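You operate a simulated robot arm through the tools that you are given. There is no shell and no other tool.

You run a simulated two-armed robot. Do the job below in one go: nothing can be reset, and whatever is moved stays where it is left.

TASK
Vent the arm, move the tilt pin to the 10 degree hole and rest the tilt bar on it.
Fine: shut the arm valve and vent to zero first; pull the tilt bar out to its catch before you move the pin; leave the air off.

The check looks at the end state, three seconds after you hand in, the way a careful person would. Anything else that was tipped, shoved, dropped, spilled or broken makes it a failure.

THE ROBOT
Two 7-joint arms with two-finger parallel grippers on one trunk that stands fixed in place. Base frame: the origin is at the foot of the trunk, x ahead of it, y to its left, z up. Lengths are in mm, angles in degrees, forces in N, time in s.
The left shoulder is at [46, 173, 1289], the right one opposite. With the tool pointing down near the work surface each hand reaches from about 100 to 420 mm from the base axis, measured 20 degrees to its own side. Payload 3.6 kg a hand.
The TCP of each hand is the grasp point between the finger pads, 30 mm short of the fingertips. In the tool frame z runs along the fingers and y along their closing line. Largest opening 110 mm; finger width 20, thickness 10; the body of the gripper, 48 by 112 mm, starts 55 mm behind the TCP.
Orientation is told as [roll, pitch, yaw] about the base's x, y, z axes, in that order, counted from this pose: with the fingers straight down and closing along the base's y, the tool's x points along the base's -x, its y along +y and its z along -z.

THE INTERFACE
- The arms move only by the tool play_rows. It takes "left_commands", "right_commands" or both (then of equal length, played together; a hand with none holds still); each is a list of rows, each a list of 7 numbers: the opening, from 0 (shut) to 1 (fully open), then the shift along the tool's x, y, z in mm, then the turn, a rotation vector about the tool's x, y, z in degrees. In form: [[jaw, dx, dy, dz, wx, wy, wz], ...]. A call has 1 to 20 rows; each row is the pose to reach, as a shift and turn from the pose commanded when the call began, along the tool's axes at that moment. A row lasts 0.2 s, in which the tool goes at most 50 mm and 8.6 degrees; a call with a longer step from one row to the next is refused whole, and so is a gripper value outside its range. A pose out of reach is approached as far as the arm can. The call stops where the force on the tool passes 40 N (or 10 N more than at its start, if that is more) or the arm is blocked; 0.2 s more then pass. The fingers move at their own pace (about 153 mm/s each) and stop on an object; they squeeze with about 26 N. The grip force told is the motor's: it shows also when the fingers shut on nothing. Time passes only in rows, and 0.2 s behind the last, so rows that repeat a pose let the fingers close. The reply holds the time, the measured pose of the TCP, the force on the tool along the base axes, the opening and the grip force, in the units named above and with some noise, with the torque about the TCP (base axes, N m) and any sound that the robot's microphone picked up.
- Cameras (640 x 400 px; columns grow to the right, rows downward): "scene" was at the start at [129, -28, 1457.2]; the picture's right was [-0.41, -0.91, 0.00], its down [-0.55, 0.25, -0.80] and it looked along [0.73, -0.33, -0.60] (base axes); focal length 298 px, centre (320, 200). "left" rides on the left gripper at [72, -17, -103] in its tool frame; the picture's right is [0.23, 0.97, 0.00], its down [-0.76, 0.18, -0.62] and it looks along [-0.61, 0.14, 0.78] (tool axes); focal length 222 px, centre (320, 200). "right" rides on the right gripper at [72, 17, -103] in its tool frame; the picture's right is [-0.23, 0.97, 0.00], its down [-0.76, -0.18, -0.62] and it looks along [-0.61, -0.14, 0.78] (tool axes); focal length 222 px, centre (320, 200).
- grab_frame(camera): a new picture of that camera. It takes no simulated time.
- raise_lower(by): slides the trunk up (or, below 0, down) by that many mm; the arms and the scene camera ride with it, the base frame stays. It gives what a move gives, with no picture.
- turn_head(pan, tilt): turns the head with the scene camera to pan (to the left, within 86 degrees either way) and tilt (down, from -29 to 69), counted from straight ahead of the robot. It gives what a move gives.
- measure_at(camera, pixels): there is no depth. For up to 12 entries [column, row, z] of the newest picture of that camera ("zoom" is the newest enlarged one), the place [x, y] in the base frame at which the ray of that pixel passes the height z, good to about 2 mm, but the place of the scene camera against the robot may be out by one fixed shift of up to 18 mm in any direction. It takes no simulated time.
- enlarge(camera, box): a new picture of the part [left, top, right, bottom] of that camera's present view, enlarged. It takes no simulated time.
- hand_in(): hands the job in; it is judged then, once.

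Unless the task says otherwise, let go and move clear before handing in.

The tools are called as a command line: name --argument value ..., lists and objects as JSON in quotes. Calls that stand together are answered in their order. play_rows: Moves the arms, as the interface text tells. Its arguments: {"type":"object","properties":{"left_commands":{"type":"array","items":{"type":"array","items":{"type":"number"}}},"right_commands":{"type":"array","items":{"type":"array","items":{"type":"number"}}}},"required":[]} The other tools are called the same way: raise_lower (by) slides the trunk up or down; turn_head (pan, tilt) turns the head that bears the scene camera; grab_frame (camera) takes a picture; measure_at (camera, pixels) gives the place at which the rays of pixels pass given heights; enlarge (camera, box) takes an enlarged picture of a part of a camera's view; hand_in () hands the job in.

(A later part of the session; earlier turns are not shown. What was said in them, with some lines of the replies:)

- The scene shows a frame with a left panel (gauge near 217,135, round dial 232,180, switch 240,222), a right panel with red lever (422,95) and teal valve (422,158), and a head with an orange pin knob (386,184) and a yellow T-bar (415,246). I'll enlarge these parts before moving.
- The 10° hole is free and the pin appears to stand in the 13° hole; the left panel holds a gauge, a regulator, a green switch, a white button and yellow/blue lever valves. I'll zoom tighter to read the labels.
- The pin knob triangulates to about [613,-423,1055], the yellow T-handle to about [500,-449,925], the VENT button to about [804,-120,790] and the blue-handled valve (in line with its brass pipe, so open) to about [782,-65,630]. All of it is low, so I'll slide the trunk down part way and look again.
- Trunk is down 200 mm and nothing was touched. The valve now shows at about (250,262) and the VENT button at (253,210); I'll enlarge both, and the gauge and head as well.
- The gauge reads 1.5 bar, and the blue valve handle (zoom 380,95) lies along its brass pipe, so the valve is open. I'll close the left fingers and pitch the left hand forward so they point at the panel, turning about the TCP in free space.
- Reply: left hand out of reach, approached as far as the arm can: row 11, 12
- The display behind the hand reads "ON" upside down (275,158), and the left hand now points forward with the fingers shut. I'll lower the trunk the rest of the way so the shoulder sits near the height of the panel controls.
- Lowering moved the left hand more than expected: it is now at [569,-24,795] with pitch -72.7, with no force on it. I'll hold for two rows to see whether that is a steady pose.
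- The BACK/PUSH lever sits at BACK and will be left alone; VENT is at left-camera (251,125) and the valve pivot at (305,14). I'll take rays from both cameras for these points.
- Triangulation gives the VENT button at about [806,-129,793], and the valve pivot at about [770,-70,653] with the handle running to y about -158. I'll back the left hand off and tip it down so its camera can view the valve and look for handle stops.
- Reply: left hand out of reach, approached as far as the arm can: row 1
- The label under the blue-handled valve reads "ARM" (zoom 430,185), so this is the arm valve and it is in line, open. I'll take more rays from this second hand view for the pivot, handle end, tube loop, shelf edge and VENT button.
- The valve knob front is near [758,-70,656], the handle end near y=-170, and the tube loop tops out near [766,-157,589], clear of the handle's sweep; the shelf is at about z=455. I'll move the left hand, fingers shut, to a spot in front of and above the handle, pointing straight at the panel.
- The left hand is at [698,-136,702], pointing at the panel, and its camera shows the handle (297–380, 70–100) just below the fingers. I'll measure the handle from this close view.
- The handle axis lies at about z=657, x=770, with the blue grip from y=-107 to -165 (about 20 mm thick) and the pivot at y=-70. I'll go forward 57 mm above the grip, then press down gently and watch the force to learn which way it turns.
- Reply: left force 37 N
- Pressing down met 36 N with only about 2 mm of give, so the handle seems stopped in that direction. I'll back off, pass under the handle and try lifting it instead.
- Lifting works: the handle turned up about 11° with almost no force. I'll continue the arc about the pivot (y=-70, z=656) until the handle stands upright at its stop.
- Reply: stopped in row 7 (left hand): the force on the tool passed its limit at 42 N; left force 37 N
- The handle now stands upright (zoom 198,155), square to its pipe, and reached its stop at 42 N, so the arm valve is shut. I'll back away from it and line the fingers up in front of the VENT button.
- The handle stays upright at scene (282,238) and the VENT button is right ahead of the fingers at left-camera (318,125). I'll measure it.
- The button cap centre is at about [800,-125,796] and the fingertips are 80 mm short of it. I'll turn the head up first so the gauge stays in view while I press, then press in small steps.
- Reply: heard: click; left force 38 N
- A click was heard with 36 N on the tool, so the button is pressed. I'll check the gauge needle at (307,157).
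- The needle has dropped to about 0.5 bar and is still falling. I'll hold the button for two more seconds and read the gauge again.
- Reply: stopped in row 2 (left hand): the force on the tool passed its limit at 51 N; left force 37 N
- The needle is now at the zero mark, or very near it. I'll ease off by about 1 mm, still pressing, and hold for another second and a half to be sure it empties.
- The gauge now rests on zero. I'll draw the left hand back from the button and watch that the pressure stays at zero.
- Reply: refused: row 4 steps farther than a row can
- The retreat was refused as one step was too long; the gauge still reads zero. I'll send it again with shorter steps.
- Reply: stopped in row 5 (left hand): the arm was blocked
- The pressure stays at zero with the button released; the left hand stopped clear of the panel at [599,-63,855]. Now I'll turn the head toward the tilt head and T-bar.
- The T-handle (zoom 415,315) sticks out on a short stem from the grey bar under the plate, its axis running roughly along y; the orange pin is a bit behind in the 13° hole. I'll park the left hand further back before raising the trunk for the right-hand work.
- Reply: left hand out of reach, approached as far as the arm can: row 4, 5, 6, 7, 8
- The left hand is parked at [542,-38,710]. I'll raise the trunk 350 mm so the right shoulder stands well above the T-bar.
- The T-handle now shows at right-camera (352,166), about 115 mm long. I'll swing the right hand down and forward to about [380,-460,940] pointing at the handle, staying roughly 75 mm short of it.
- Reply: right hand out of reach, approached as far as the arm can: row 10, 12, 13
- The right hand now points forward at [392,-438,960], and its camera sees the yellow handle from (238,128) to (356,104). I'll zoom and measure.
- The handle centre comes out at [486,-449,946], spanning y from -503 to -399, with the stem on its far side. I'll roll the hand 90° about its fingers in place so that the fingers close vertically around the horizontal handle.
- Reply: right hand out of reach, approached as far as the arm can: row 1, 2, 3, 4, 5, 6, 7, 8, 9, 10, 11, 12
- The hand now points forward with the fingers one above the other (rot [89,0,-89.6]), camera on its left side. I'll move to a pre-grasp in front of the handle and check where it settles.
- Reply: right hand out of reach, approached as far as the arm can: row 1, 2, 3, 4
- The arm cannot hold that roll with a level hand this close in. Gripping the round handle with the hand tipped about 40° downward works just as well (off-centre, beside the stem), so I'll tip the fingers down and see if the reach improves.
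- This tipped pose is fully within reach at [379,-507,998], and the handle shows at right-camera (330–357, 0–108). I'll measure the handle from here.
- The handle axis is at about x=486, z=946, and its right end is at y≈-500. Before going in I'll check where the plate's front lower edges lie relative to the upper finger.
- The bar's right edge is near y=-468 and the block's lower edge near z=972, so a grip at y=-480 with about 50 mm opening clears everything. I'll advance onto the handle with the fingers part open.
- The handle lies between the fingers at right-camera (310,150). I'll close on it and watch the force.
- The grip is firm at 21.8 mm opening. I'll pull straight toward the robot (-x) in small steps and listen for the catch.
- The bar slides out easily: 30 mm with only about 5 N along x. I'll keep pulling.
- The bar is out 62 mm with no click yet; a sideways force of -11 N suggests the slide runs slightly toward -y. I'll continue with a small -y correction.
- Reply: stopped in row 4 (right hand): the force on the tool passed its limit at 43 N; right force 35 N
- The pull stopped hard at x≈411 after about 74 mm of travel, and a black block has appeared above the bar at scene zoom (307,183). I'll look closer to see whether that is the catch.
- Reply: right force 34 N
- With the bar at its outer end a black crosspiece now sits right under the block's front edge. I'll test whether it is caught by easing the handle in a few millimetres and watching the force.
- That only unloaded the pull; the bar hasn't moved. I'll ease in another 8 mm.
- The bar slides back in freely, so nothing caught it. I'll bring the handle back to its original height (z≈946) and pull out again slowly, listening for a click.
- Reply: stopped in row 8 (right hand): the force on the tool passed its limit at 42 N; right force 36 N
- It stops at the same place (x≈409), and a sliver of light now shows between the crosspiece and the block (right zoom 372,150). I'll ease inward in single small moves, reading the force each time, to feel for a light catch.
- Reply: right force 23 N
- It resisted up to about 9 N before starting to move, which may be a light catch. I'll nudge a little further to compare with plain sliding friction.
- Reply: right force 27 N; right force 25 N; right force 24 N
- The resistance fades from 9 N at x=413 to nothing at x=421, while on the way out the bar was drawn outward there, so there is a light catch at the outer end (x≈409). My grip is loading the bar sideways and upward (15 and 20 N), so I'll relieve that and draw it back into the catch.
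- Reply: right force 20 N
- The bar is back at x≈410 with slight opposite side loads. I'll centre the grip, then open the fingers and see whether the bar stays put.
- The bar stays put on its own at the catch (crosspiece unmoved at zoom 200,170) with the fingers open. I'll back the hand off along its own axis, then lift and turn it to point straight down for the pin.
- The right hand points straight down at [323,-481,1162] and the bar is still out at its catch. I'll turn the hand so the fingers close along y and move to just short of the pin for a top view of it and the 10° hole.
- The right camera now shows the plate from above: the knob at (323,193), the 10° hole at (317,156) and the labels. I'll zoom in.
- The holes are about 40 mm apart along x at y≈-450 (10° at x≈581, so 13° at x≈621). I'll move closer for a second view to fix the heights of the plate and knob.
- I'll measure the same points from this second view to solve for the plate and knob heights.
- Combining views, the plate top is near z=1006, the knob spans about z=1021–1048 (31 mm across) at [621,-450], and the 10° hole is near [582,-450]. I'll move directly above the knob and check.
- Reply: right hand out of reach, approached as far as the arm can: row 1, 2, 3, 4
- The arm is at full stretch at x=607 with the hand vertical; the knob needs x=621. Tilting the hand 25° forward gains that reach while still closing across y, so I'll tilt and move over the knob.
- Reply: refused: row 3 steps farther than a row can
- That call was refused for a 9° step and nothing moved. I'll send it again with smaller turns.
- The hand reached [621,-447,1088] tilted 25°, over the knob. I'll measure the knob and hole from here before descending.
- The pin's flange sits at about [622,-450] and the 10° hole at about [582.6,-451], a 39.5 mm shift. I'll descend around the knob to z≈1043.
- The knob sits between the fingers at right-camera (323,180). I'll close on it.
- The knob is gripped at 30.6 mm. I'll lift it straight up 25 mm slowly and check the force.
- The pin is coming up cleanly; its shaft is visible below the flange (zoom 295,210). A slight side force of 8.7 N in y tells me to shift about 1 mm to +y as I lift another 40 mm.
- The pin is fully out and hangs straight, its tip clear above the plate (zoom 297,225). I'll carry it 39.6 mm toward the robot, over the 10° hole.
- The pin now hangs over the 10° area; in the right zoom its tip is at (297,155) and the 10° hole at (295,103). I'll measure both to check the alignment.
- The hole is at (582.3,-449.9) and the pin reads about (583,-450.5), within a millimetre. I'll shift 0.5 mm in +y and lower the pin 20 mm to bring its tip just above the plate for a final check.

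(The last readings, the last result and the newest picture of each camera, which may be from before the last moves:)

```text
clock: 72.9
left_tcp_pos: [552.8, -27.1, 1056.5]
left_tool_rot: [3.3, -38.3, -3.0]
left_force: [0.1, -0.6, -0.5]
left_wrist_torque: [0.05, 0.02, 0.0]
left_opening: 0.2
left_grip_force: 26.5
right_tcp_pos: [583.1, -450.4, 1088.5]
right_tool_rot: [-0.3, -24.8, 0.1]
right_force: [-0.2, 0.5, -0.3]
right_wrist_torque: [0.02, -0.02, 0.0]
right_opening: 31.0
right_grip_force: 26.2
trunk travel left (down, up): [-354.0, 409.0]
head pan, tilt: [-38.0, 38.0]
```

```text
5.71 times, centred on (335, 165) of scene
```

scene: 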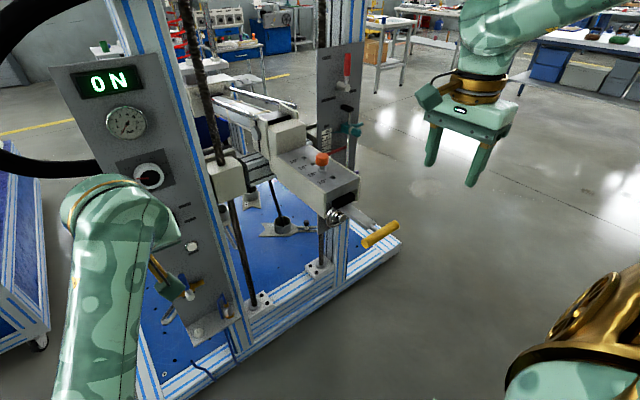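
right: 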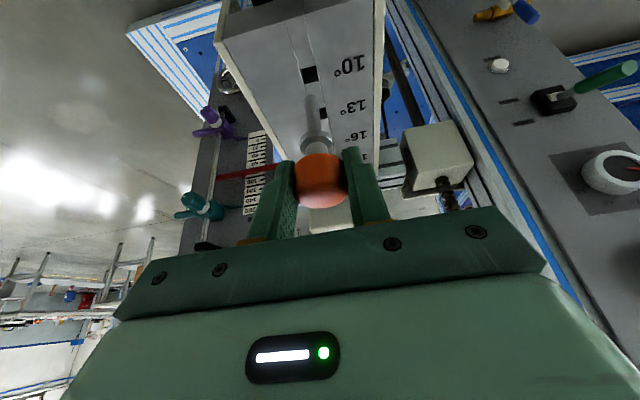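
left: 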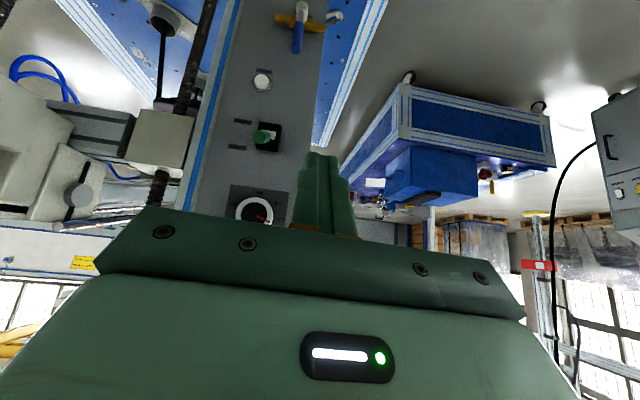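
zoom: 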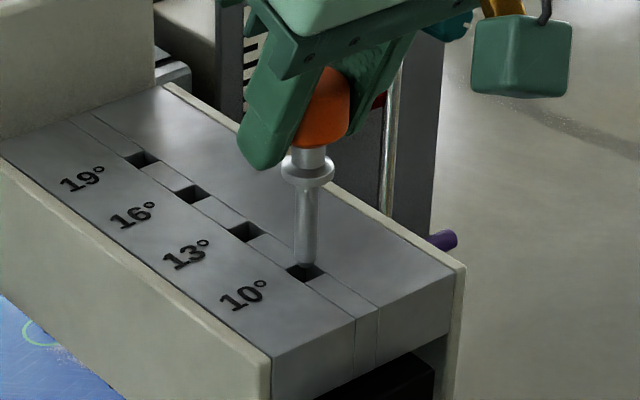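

The tip is right over the 10° hole in both views (right zoom 308,183; scene zoom 305,265). I'll shift 0.8 mm more in +y and lower it slowly into the hole.

play_rows --right_commands '[[0, 0, 0.8, 0, 0, 0, 0], [0, 2.1, 0.8, 4.5, 0, 0, 0], [0, 4.2, 0.8, 9.1, 0, 0, 0], [0, 6.3, 0.8, 13.6, 0, 0, 0], [0, 8.5, 0.8, 18.1, 0, 0, 0]]'

enlarge --camera "right" --box '[270, 40, 360, 160]'

enlarge --camera "scene" --box '[300, 130, 370, 200]'

```text
clock: 74.1
left_tcp_pos: [552.1, -26.6, 1056.5]
left_tool_rot: [3.4, -38.4, -3.0]
left_force: [-0.5, -0.1, -0.2]
left_wrist_torque: [0.0, -0.02, 0.02]
left_opening: 0.2
left_grip_force: 25.9
right_tcp_pos: [582.1, -450.3, 1069.4]
right_tool_rot: [-0.3, -24.8, 0.1]
right_force: [-1.0, 0.6, -1.8]
right_wrist_torque: [0.02, 0.1, 0.03]
right_opening: 30.9
right_grip_force: 25.9
trunk travel left (down, up): [-354.0, 409.0]
head pan, tilt: [-38.0, 38.0]
```

```text
3.33 times, centred on (315, 100) of right
```

zoom: 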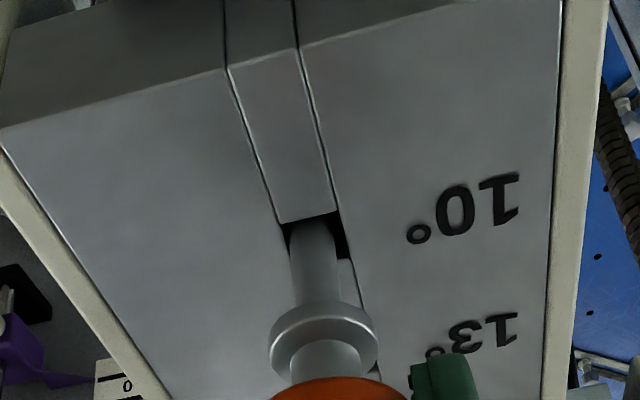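

```text
5.71 times, centred on (335, 165) of scene
```

zoom: 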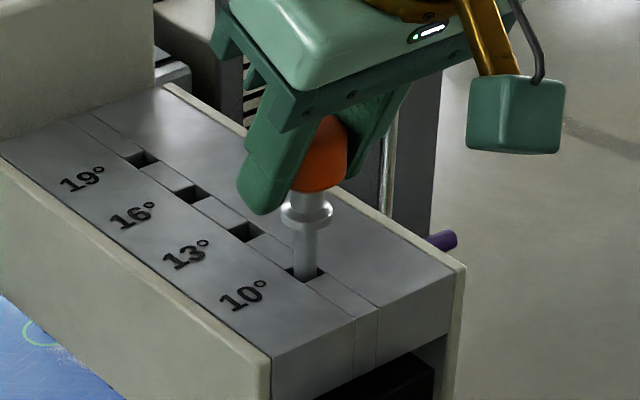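

The pin has entered the 10° hole with almost no force. I'll lower it until the flange meets the plate.

play_rows --right_commands '[[0, 2.5, 0, 5.4, 0, 0, 0], [0, 5.1, 0, 10.9, 0, 0, 0], [0, 7.6, 0, 16.3, 0, 0, 0], [0, 9.3, 0, 19.9, 0, 0, 0], [0, 10.1, 0, 21.7, 0, 0, 0], [0, 10.6, 0, 22.7, 0, 0, 0], [0, 11, 0, 23.6, 0, 0, 0]]'

enlarge --camera "right" --box '[270, 40, 360, 160]'

enlarge --camera "scene" --box '[300, 130, 370, 200]'

```text
clock: 75.7
left_tcp_pos: [552.7, -27.3, 1055.8]
left_tool_rot: [3.3, -38.2, -2.9]
left_force: [0.6, -0.7, -0.2]
left_wrist_torque: [0.02, 0.0, -0.01]
left_opening: 0.0
left_grip_force: 26.3
right_tcp_pos: [580.6, -451.1, 1043.6]
right_tool_rot: [-0.3, -25.0, 0.2]
right_force: [-2.3, 0.4, -0.8]
right_wrist_torque: [-0.04, 0.1, 0.04]
right_opening: 31.0
right_grip_force: 25.9
trunk travel left (down, up): [-354.0, 409.0]
head pan, tilt: [-38.0, 38.0]
```

```text
3.33 times, centred on (315, 100) of right
```

zoom: 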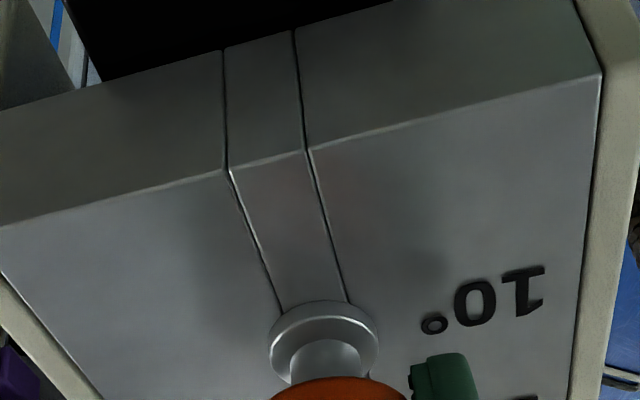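

```text
5.71 times, centred on (335, 165) of scene
```

zoom: 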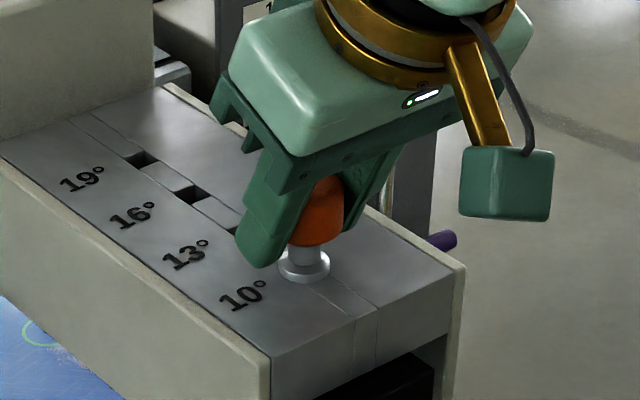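

The flange looks seated, at the same height (z=1043.6) as in the old hole. I'll press down 2 mm more to confirm it is bottomed.

play_rows --right_commands '[[0, 0.4, 0, 0.9, 0, 0, 0], [0, 0.8, 0, 1.8, 0, 0, 0], [0, 0.8, 0, 1.8, 0, 0, 0]]'

enlarge --camera "right" --box '[270, 40, 360, 160]'

```text
clock: 76.5
left_tcp_pos: [551.7, -27.2, 1057.4]
left_tool_rot: [3.2, -38.2, -3.0]
left_force: [0.3, -0.4, 0.4]
left_wrist_torque: [0.0, 0.02, -0.05]
left_opening: 0.1
left_grip_force: 26.2
right_tcp_pos: [582.0, -450.8, 1042.8]
right_tool_rot: [-0.4, -25.1, 0.1]
right_force: [-1.6, -1.4, 12.3]
right_wrist_torque: [0.1, 0.13, 0.01]
right_opening: 30.9
right_grip_force: 25.8
trunk travel left (down, up): [-354.0, 409.0]
head pan, tilt: [-38.0, 38.0]
```

```text
3.33 times, centred on (315, 100) of right
```

zoom: 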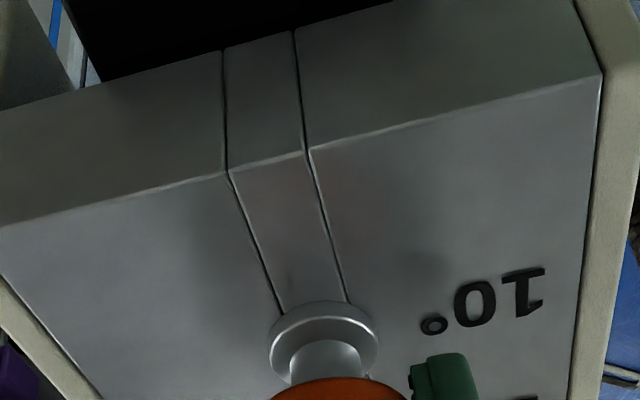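

The pin is seated: 12 N upward with no further travel. I'll release the knob and lift clear.

play_rows --right_commands '[[0, -0.6, 0, -1.3, 0, 0, 0], [0.6, -0.6, 0, -1.3, 0, 0, 0], [0.6, -0.6, 0, -1.3, 0, 0, 0], [0.6, -0.6, 0, -1.3, 0, 0, 0], [0.6, -6, 0, -13, 0, 0, 0], [0.6, -12, 0, -27, 0, 0, 0], [0.6, -20, 0, -45, 0, 0, 0], [0.6, -32, 0, -70, 0, 0, 0]]'

grab_frame --camera "right"

enlarge --camera "scene" --box '[270, 110, 420, 260]'

```text
clock: 78.3
left_tcp_pos: [553.0, -27.0, 1057.4]
left_tool_rot: [3.4, -38.3, -3.0]
left_force: [0.4, -0.3, 0.0]
left_wrist_torque: [-0.01, 0.03, -0.01]
left_opening: 0.0
left_grip_force: 26.2
right_tcp_pos: [580.7, -450.3, 1119.9]
right_tool_rot: [-0.5, -24.8, 0.2]
right_force: [0.3, 0.2, 0.7]
right_wrist_torque: [-0.01, -0.02, -0.02]
right_opening: 65.9
right_grip_force: 0.0
trunk travel left (down, up): [-354.0, 409.0]
head pan, tilt: [-38.0, 38.0]
```

```text
taken
```

right: 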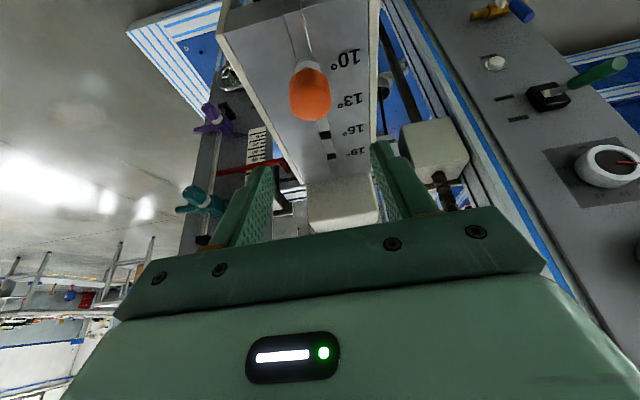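

```text
2.67 times, centred on (345, 185) of scene
```

zoom: 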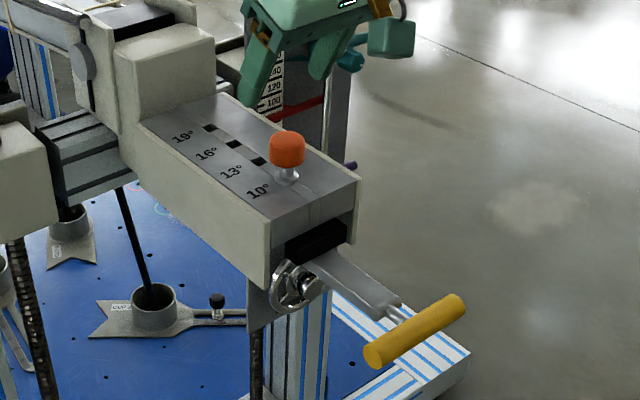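

The pin now stands in the 10° hole and the bar is still at its catch. I'll bring the hand back to the T-handle by the same route, first lifting and levelling it.

play_rows --right_commands '[[0.6, 8, 2.5, -15, 0, 6, 0], [0.6, 16, 5, -30, 0, 12, 0], [0.6, 24, 7.5, -46, 0, 18, 0], [0.6, 31.8, 10, -61.2, 0, 24.8, 0], [0.6, 31.8, 10, -61.2, 0, 24.8, 0]]'

play_rows --right_commands '[[0.6, 18, -4.5, 0, 0, 0, 8.2], [0.6, 37, -9, 0, 0, 0, 16.4], [0.6, 55, -13, 0, 0, 0, 24.6], [0.6, 74, -18, 0, 0, 0, 32.8], [0.6, 92, -22, 0, 0, 0, 41], [0.6, 111, -27, 0, 0, 0, 49.2], [0.6, 129, -31, 0, 0, 0, 57.4], [0.6, 148, -36, 0, 0, 0, 65.6], [0.6, 166, -40, 0, 0, 0, 73.8], [0.6, 185, -45, 0, 0, 0, 82], [0.45, 203, -49, 0, 0, 0, 89.6], [0.45, 203, -49, 0, 0, 0, 89.6]]'

grab_frame --camera "scene"

```text
clock: 79.5
left_tcp_pos: [552.8, -27.0, 1055.4]
left_tool_rot: [3.3, -38.3, -2.9]
left_force: [-0.4, -0.2, -0.1]
left_wrist_torque: [-0.03, 0.01, 0.0]
left_opening: 0.2
left_grip_force: 26.0
right_tcp_pos: [525.2, -439.9, 1161.8]
right_tool_rot: [-0.3, -0.1, -0.1]
right_force: [0.6, 0.0, 0.2]
right_wrist_torque: [0.06, 0.0, 0.0]
right_opening: 65.7
right_grip_force: 0.1
trunk travel left (down, up): [-354.0, 409.0]
head pan, tilt: [-38.0, 38.0]
```

```text
clock: 82.1
left_tcp_pos: [554.5, -27.7, 1056.8]
left_tool_rot: [3.4, -38.3, -3.0]
left_force: [0.3, 0.3, 0.6]
left_wrist_torque: [-0.02, -0.01, -0.04]
left_opening: 0.2
left_grip_force: 25.8
right_tcp_pos: [322.3, -488.5, 1161.6]
right_tool_rot: [0.1, -0.2, -89.8]
right_force: [-0.4, 0.2, 0.4]
right_wrist_torque: [0.0, 0.0, 0.02]
right_opening: 49.6
right_grip_force: 0.1
trunk travel left (down, up): [-354.0, 409.0]
head pan, tilt: [-38.0, 38.0]
```

```text
taken
```

scene: 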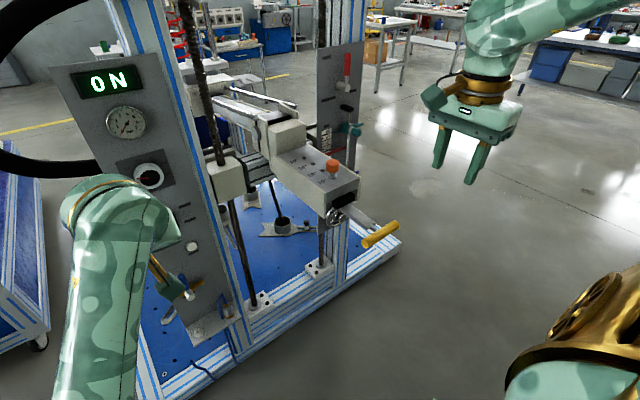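

The hand is back at [322,-488,1162], and the pin and bar are as left. Now I'll swing the fingers forward and down toward the handle.

play_rows --right_commands '[[0.45, 1, 4.5, 24, -7.1, 0, 0], [0.45, 2, 9, 48, -14.3, 0, 0], [0.45, 3.5, 13.7, 72, -21.4, 0, 0], [0.45, 4.5, 18.3, 96, -28.6, 0, 0], [0.45, 5.7, 22.9, 120, -35.7, 0, 0], [0.45, 6.9, 27.4, 144, -42.9, 0, 0], [0.45, 8, 32, 168, -50, 0, 0], [0.45, 8, 32, 168, -50, 0, 0]]'

grab_frame --camera "right"

enlarge --camera "scene" --box '[270, 130, 450, 290]'

```text
clock: 83.9
left_tcp_pos: [552.6, -25.8, 1057.2]
left_tool_rot: [3.3, -38.4, -3.0]
left_force: [-0.5, 0.2, 0.6]
left_wrist_torque: [0.0, 0.01, -0.06]
left_opening: 0.2
left_grip_force: 25.8
right_tcp_pos: [356.6, -478.4, 994.1]
right_tool_rot: [50.2, -0.3, -89.6]
right_force: [-0.1, 0.9, 0.3]
right_wrist_torque: [-0.04, 0.04, -0.02]
right_opening: 49.3
right_grip_force: 0.0
trunk travel left (down, up): [-354.0, 409.0]
head pan, tilt: [-38.0, 38.0]
```

```text
taken
```

right: 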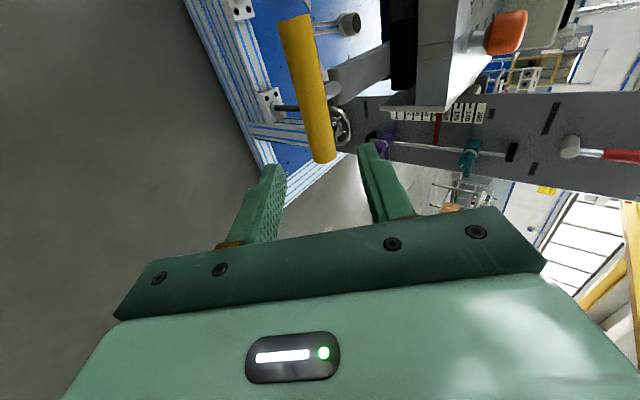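

```text
2.50 times, centred on (360, 210) of scene
```

zoom: 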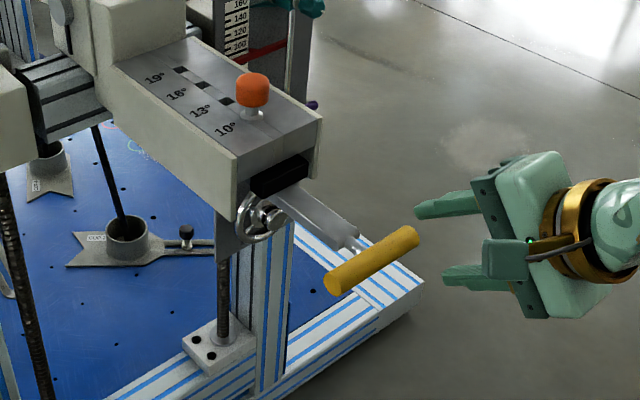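

The handle is between the open fingers' line of approach (right camera 308,95). I'll advance onto it and close gently.

play_rows --right_commands '[[0.45, -1.5, -0.5, 20, 0, 0, 0], [0.45, -3, -1, 40, 0, 0, 0], [0.45, -3.6, -1.4, 55, 0, 0, 0], [0.45, -3.6, -1.4, 67, 0, 0, 0], [0.45, -3.6, -1.4, 67, 0, 0, 0]]'

grab_frame --camera "right"

enlarge --camera "scene" --box '[300, 150, 430, 260]'

```text
clock: 85.1
left_tcp_pos: [553.3, -27.6, 1057.2]
left_tool_rot: [3.3, -38.3, -3.1]
left_force: [-0.5, -0.3, 0.4]
left_wrist_torque: [-0.02, 0.0, 0.0]
left_opening: 0.0
left_grip_force: 26.0
right_tcp_pos: [407.4, -484.9, 948.5]
right_tool_rot: [50.1, -0.3, -89.6]
right_force: [-0.4, 0.4, 0.3]
right_wrist_torque: [0.03, 0.0, 0.01]
right_opening: 49.7
right_grip_force: 0.1
trunk travel left (down, up): [-354.0, 409.0]
head pan, tilt: [-38.0, 38.0]
```

```text
taken
```

right: 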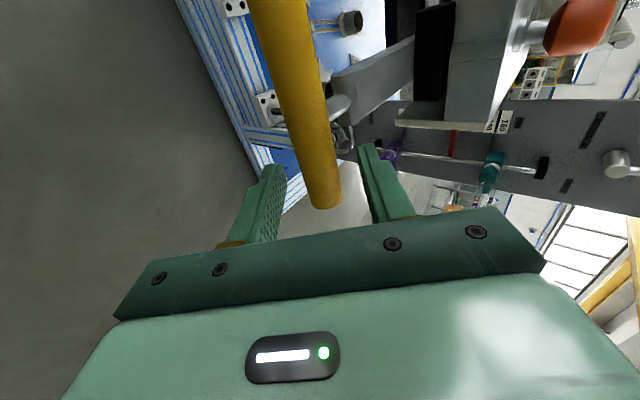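

```text
3.64 times, centred on (365, 205) of scene
```

zoom: 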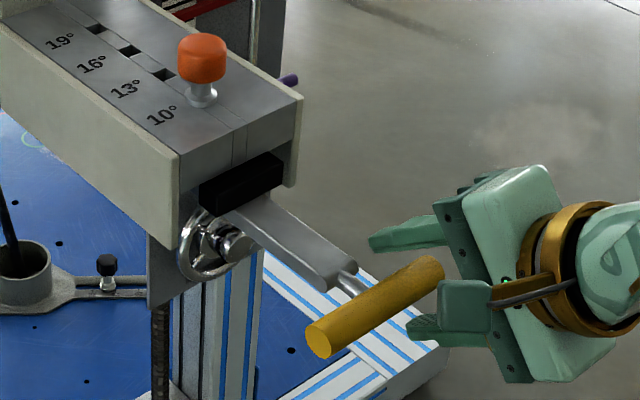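

The handle is between the fingers again. I'll close, then push the bar inward 24 mm, expecting it to meet the pin after about 37 mm.

play_rows --right_commands '[[0, 0, 0, 0, 0, 0, 0], [0, 0, 0, 0, 0, 0, 0], [0, 0, 0, 0, 0, 0, 0]]'

play_rows --right_commands '[[0, 0, 2, 2.3, 0, 0, 0], [0, 0, 4, 4.6, 0, 0, 0], [0, 0, 6, 7, 0, 0, 0], [0, 0, 8.3, 9.6, 0, 0, 0], [0, 0, 10.5, 12.3, 0, 0, 0], [0, 0, 13, 15.2, 0, 0, 0], [0, 0, 15.4, 18.4, 0, 0, 0]]'

grab_frame --camera "right"

enlarge --camera "scene" --box '[300, 150, 430, 260]'

```text
clock: 85.9
left_tcp_pos: [553.5, -26.2, 1056.2]
left_tool_rot: [3.3, -38.2, -3.0]
left_force: [0.3, -0.6, -0.3]
left_wrist_torque: [0.02, -0.01, -0.02]
left_opening: 0.0
left_grip_force: 26.0
right_tcp_pos: [408.8, -484.9, 949.4]
right_tool_rot: [50.2, -0.3, -89.6]
right_force: [6.8, -3.4, 7.5]
right_wrist_torque: [0.45, -0.14, 0.03]
right_opening: 21.6
right_grip_force: 45.0
trunk travel left (down, up): [-354.0, 409.0]
head pan, tilt: [-38.0, 38.0]
```

```text
clock: 87.5
left_tcp_pos: [553.4, -26.9, 1056.5]
left_tool_rot: [3.3, -38.3, -3.0]
left_force: [-0.8, 0.8, -0.5]
left_wrist_torque: [0.04, 0.0, 0.0]
left_opening: 0.0
left_grip_force: 26.1
right_tcp_pos: [432.3, -484.7, 949.3]
right_tool_rot: [50.2, -0.4, -89.6]
right_force: [4.7, -2.4, 7.7]
right_wrist_torque: [0.04, -0.03, -0.07]
right_opening: 21.4
right_grip_force: 45.5
trunk travel left (down, up): [-354.0, 409.0]
head pan, tilt: [-38.0, 38.0]
```

```text
taken
```

right: 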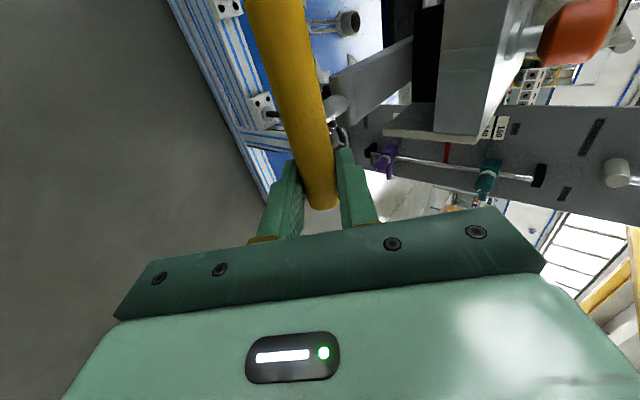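

```text
3.64 times, centred on (365, 205) of scene
```

zoom: 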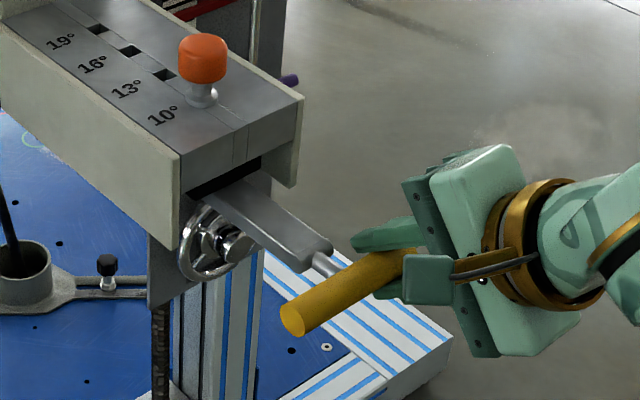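

The bar slides in and even pulls inward at about 5 N, so it will lean on the pin by itself. I'll go on in 2 mm steps until it meets the pin.

play_rows --right_commands '[[0, 0, 1.6, 1.9, 0, 0, 0], [0, 0, 3.2, 3.8, 0, 0, 0], [0, 0, 4.5, 5.4, 0, 0, 0], [0, 0, 5.8, 6.9, 0, 0, 0], [0, 0, 7, 8.4, 0, 0, 0], [0, 0, 8.3, 10, 0, 0, 0]]'

grab_frame --camera "right"

enlarge --camera "scene" --box '[300, 150, 430, 260]'

```text
clock: 88.9
left_tcp_pos: [550.7, -27.2, 1059.1]
left_tool_rot: [3.2, -38.4, -3.0]
left_force: [0.3, 0.2, -0.2]
left_wrist_torque: [0.06, 0.01, 0.03]
left_opening: 0.0
left_grip_force: 25.6
right_tcp_pos: [439.8, -485.1, 949.2]
right_tool_rot: [50.1, -0.2, -89.7]
right_force: [-19.3, -3.2, 10.1]
right_wrist_torque: [0.4, 0.2, 0.17]
right_opening: 21.8
right_grip_force: 44.9
trunk travel left (down, up): [-354.0, 409.0]
head pan, tilt: [-38.0, 38.0]
```

```text
taken
```

right: 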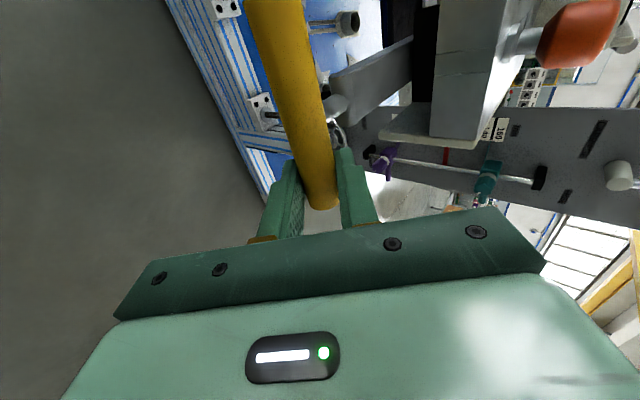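

```text
3.64 times, centred on (365, 205) of scene
```

zoom: 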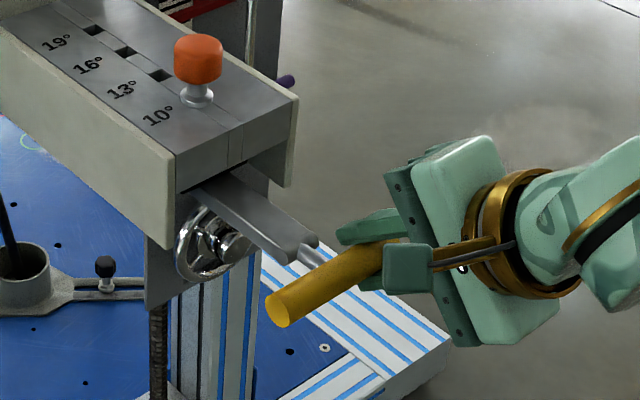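

The bar has met the pin: -19 N at x≈440, where contact was expected. I'll ease the push by 3 mm and open the fingers so it rests on the pin by itself.

play_rows --right_commands '[[0, 0, -1, -1.2, 0, 0, 0], [0, 0, -1.9, -2.3, 0, 0, 0], [0, 0, -1.9, -2.3, 0, 0, 0]]'

play_rows --right_commands '[[0.2, 0, 0, 0, 0, 0, 0], [0.45, 0, 0, 0, 0, 0, 0], [0.45, 0, 0, 0, 0, 0, 0], [0.45, 0, 0, 0, 0, 0, 0]]'

grab_frame --camera "right"

enlarge --camera "scene" --box '[300, 150, 430, 260]'

```text
clock: 89.7
left_tcp_pos: [552.0, -27.8, 1057.5]
left_tool_rot: [3.3, -38.4, -2.9]
left_force: [0.2, 0.4, -0.2]
left_wrist_torque: [0.01, 0.03, -0.01]
left_opening: 0.0
left_grip_force: 25.5
right_tcp_pos: [439.5, -484.4, 949.6]
right_tool_rot: [50.2, -0.4, -89.6]
right_force: [-10.5, -2.0, 3.9]
right_wrist_torque: [-0.32, 0.02, -0.73]
right_opening: 21.5
right_grip_force: 45.0
trunk travel left (down, up): [-354.0, 409.0]
head pan, tilt: [-38.0, 38.0]
```

```text
clock: 90.7
left_tcp_pos: [552.8, -27.6, 1056.7]
left_tool_rot: [3.4, -38.3, -3.0]
left_force: [-0.3, 0.1, 0.1]
left_wrist_torque: [0.0, 0.03, 0.0]
left_opening: 0.0
left_grip_force: 26.0
right_tcp_pos: [441.1, -485.3, 949.1]
right_tool_rot: [50.1, -0.2, -89.6]
right_force: [-0.4, 0.3, 0.7]
right_wrist_torque: [-0.04, -0.02, 0.03]
right_opening: 49.5
right_grip_force: 0.0
trunk travel left (down, up): [-354.0, 409.0]
head pan, tilt: [-38.0, 38.0]
```

```text
taken
```

right: 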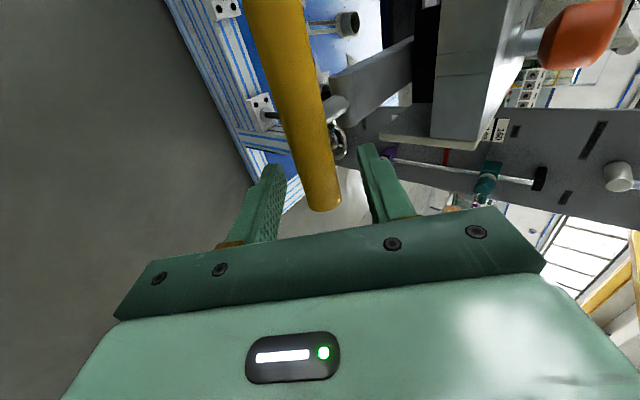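

```text
3.64 times, centred on (365, 205) of scene
```

zoom: 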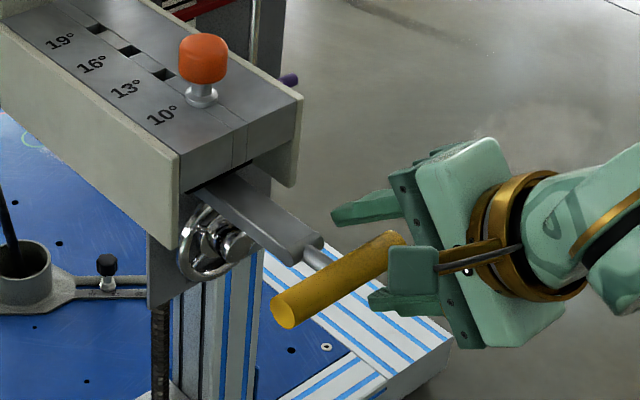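

The fingers are open and the bar stays. I'll back the hand off and then look under the block to confirm that the crosspiece bears on the pin.

play_rows --right_commands '[[0.45, 0, 0, -25, 0, 0, 0], [0.45, 0, 0, -50, 0, 0, 0], [0.45, 0, 0, -75, 0, 0, 0], [0.45, 0, 0, -100, 0, 0, 0]]'

grab_frame --camera "right"

enlarge --camera "right" --box '[260, 0, 560, 170]'

enlarge --camera "scene" --box '[270, 110, 420, 260]'

```text
clock: 91.7
left_tcp_pos: [551.4, -27.0, 1057.7]
left_tool_rot: [3.3, -38.3, -3.0]
left_force: [-0.2, -0.6, 0.2]
left_wrist_torque: [-0.01, 0.01, -0.01]
left_opening: 0.4
left_grip_force: 26.1
right_tcp_pos: [362.5, -485.4, 1013.1]
right_tool_rot: [50.1, -0.3, -89.7]
right_force: [0.2, -0.3, -0.3]
right_wrist_torque: [0.02, 0.0, -0.01]
right_opening: 49.7
right_grip_force: 0.0
trunk travel left (down, up): [-354.0, 409.0]
head pan, tilt: [-38.0, 38.0]
```

```text
taken
```

right: 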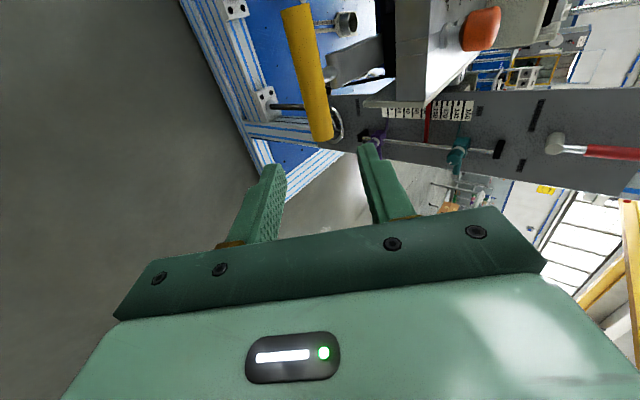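

```text
2.13 times, centred on (410, 85) of right
```

zoom: 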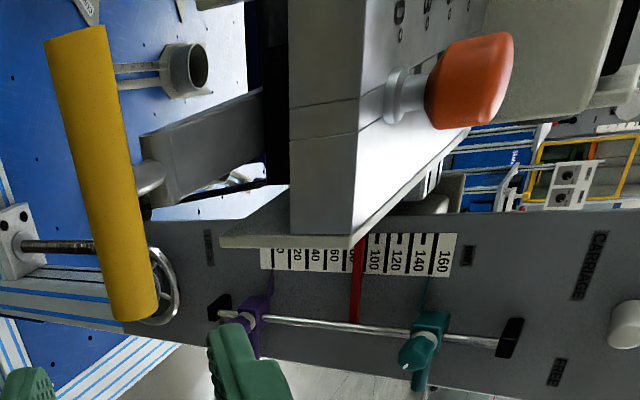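

```text
2.67 times, centred on (345, 185) of scene
```

zoom: 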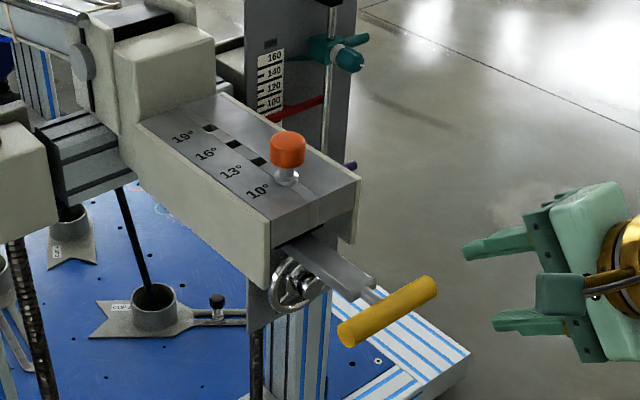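

The handle, bar and pin look in order. I'll measure the handle position from here, to compare it with its place at the 13° pin.

measure_at --camera "right" --pixels '[[310, 75, 946], [310, 75, 948], [320, 130, 946], [320, 130, 948]]'

enlarge --camera "right" --box '[320, 0, 440, 110]'

```text
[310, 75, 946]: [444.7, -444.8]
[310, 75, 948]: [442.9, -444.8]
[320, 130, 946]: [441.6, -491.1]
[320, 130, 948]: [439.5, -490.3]
```

```text
3.64 times, centred on (380, 55) of right
```

zoom: 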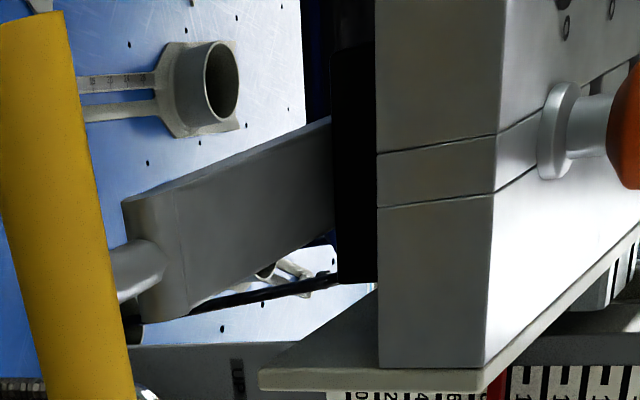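

The handle axis is now at x≈444, 40.5 mm short of its 13° position, which matches the hole pitch, so the bar is resting on the pin in the 10° hole. I'll move the right hand well clear and recheck the gauge and valve.

play_rows --right_commands '[[0.45, 0, 0, -30, 0, 0, 0], [0.45, 0, 20, -60, 0, 0, 0], [0.45, 0, 50, -85, 0, 0, 0], [0.45, 0, 80, -110, 0, 0, 0]]'

grab_frame --camera "scene"

enlarge --camera "scene" --box '[50, 60, 200, 200]'

enlarge --camera "left" --box '[200, 0, 360, 230]'

enlarge --camera "scene" --box '[230, 90, 430, 260]'

```text
clock: 92.7
left_tcp_pos: [553.0, -25.8, 1056.5]
left_tool_rot: [3.1, -38.2, -2.9]
left_force: [0.5, -0.9, 0.3]
left_wrist_torque: [-0.03, -0.01, 0.02]
left_opening: 0.0
left_grip_force: 26.5
right_tcp_pos: [329.4, -483.0, 1145.6]
right_tool_rot: [50.2, -0.3, -89.6]
right_force: [-0.2, -0.6, -0.6]
right_wrist_torque: [0.04, -0.03, -0.05]
right_opening: 49.5
right_grip_force: 0.0
trunk travel left (down, up): [-354.0, 409.0]
head pan, tilt: [-38.0, 38.0]
```

```text
taken
```

scene: 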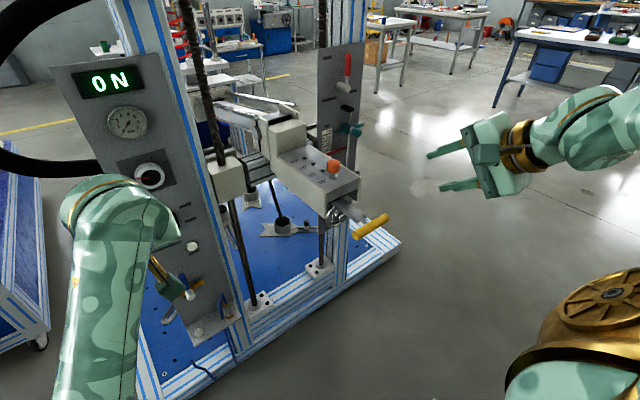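

```text
2.86 times, centred on (125, 130) of scene
```

zoom: 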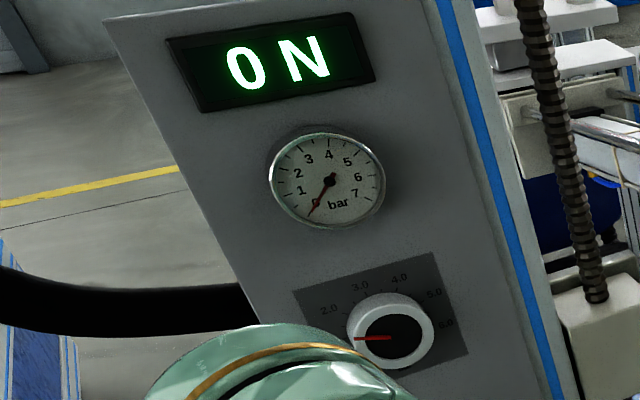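

```text
1.74 times, centred on (280, 115) of left
```

zoom: 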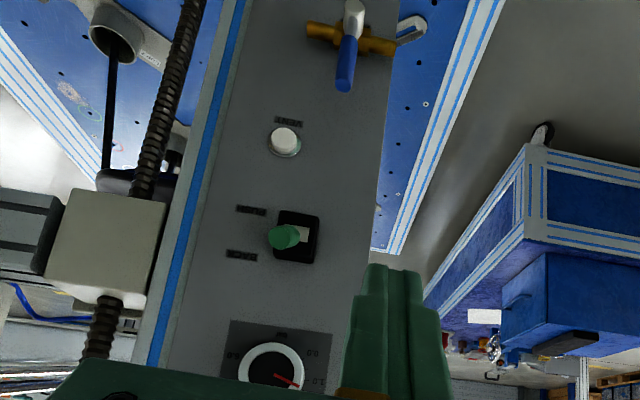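

```text
2.35 times, centred on (330, 175) of scene
```

zoom: 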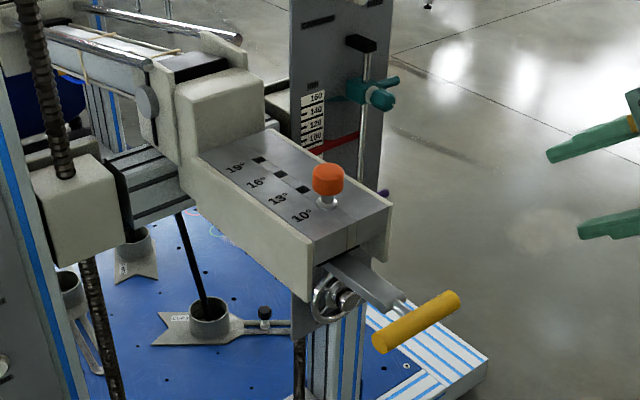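

The gauge reads zero, the ARM handle stands across its pipe, and the BACK lever and regulator are untouched. One last close look at the pin and bar before handing in.

enlarge --camera "scene" --box '[305, 145, 365, 205]'

enlarge --camera "scene" --box '[160, 220, 250, 350]'

enlarge --camera "scene" --box '[320, 180, 400, 250]'

```text
6.67 times, centred on (335, 175) of scene
```

zoom: 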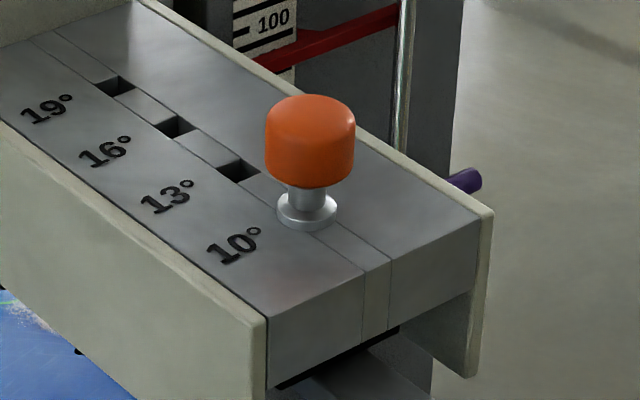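

```text
3.08 times, centred on (205, 285) of scene
```

zoom: 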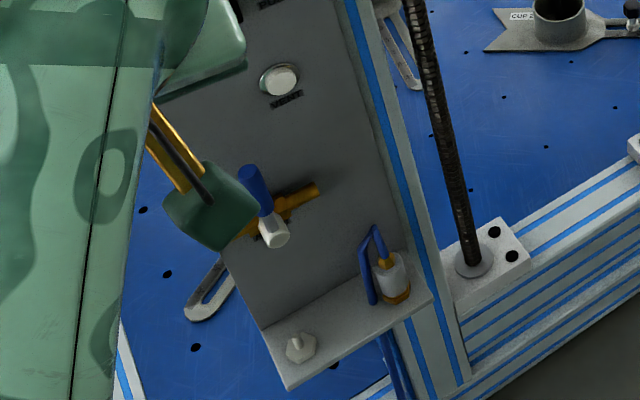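

```text
5.71 times, centred on (360, 215) of scene
```

zoom: 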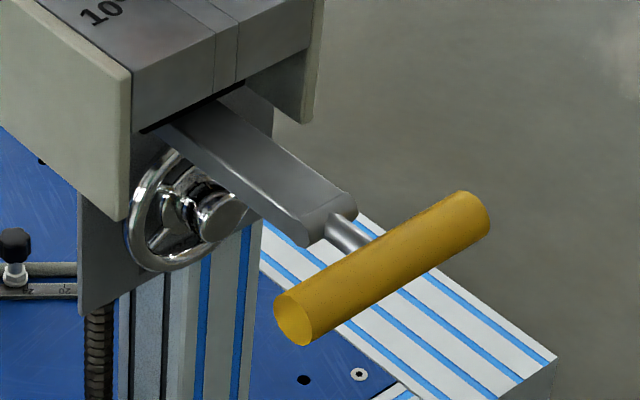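

The pin stands straight and seated in the 10° hole (zoom 307,210), with the 13°, 16° and 19° holes empty. The bar rests in on the pin, the arm valve is shut, the gauge is at zero and both hands are clear, so I'm handing in.

hand_in

```text
The job is handed in.
```

The arm is vented, the tilt pin is in the 10° hole, and the tilt bar is resting on it. I've handed the job in but haven't seen a result.

- **Air:** I turned the ARM valve up to its stop, across its pipe, so it is shut. I then held VENT until the gauge fell from 1.5 bar to zero. It still read zero in my last look, and the air is off.
- **Tilt bar:** I pulled it out about 74 mm to the end of its travel. I heard no click there, only a light hold of roughly 9 N against sliding back in. I took that as the catch, and the bar stayed out by itself while I moved the pin.
- **Pin:** I lifted it from the 13° hole and lowered it into the 10° hole until its flange met the plate. It stands straight.
- **Resting the bar:** I slid the bar back in until it met the pin, then let go. The handle sits about 40 mm further out than it did at 13°, which matches the hole spacing. I did not look under the block to see the contact directly.

I saw nothing else moved or disturbed. The BACK/PUSH lever and the regulator were not touched, and both hands are clear of the machine.
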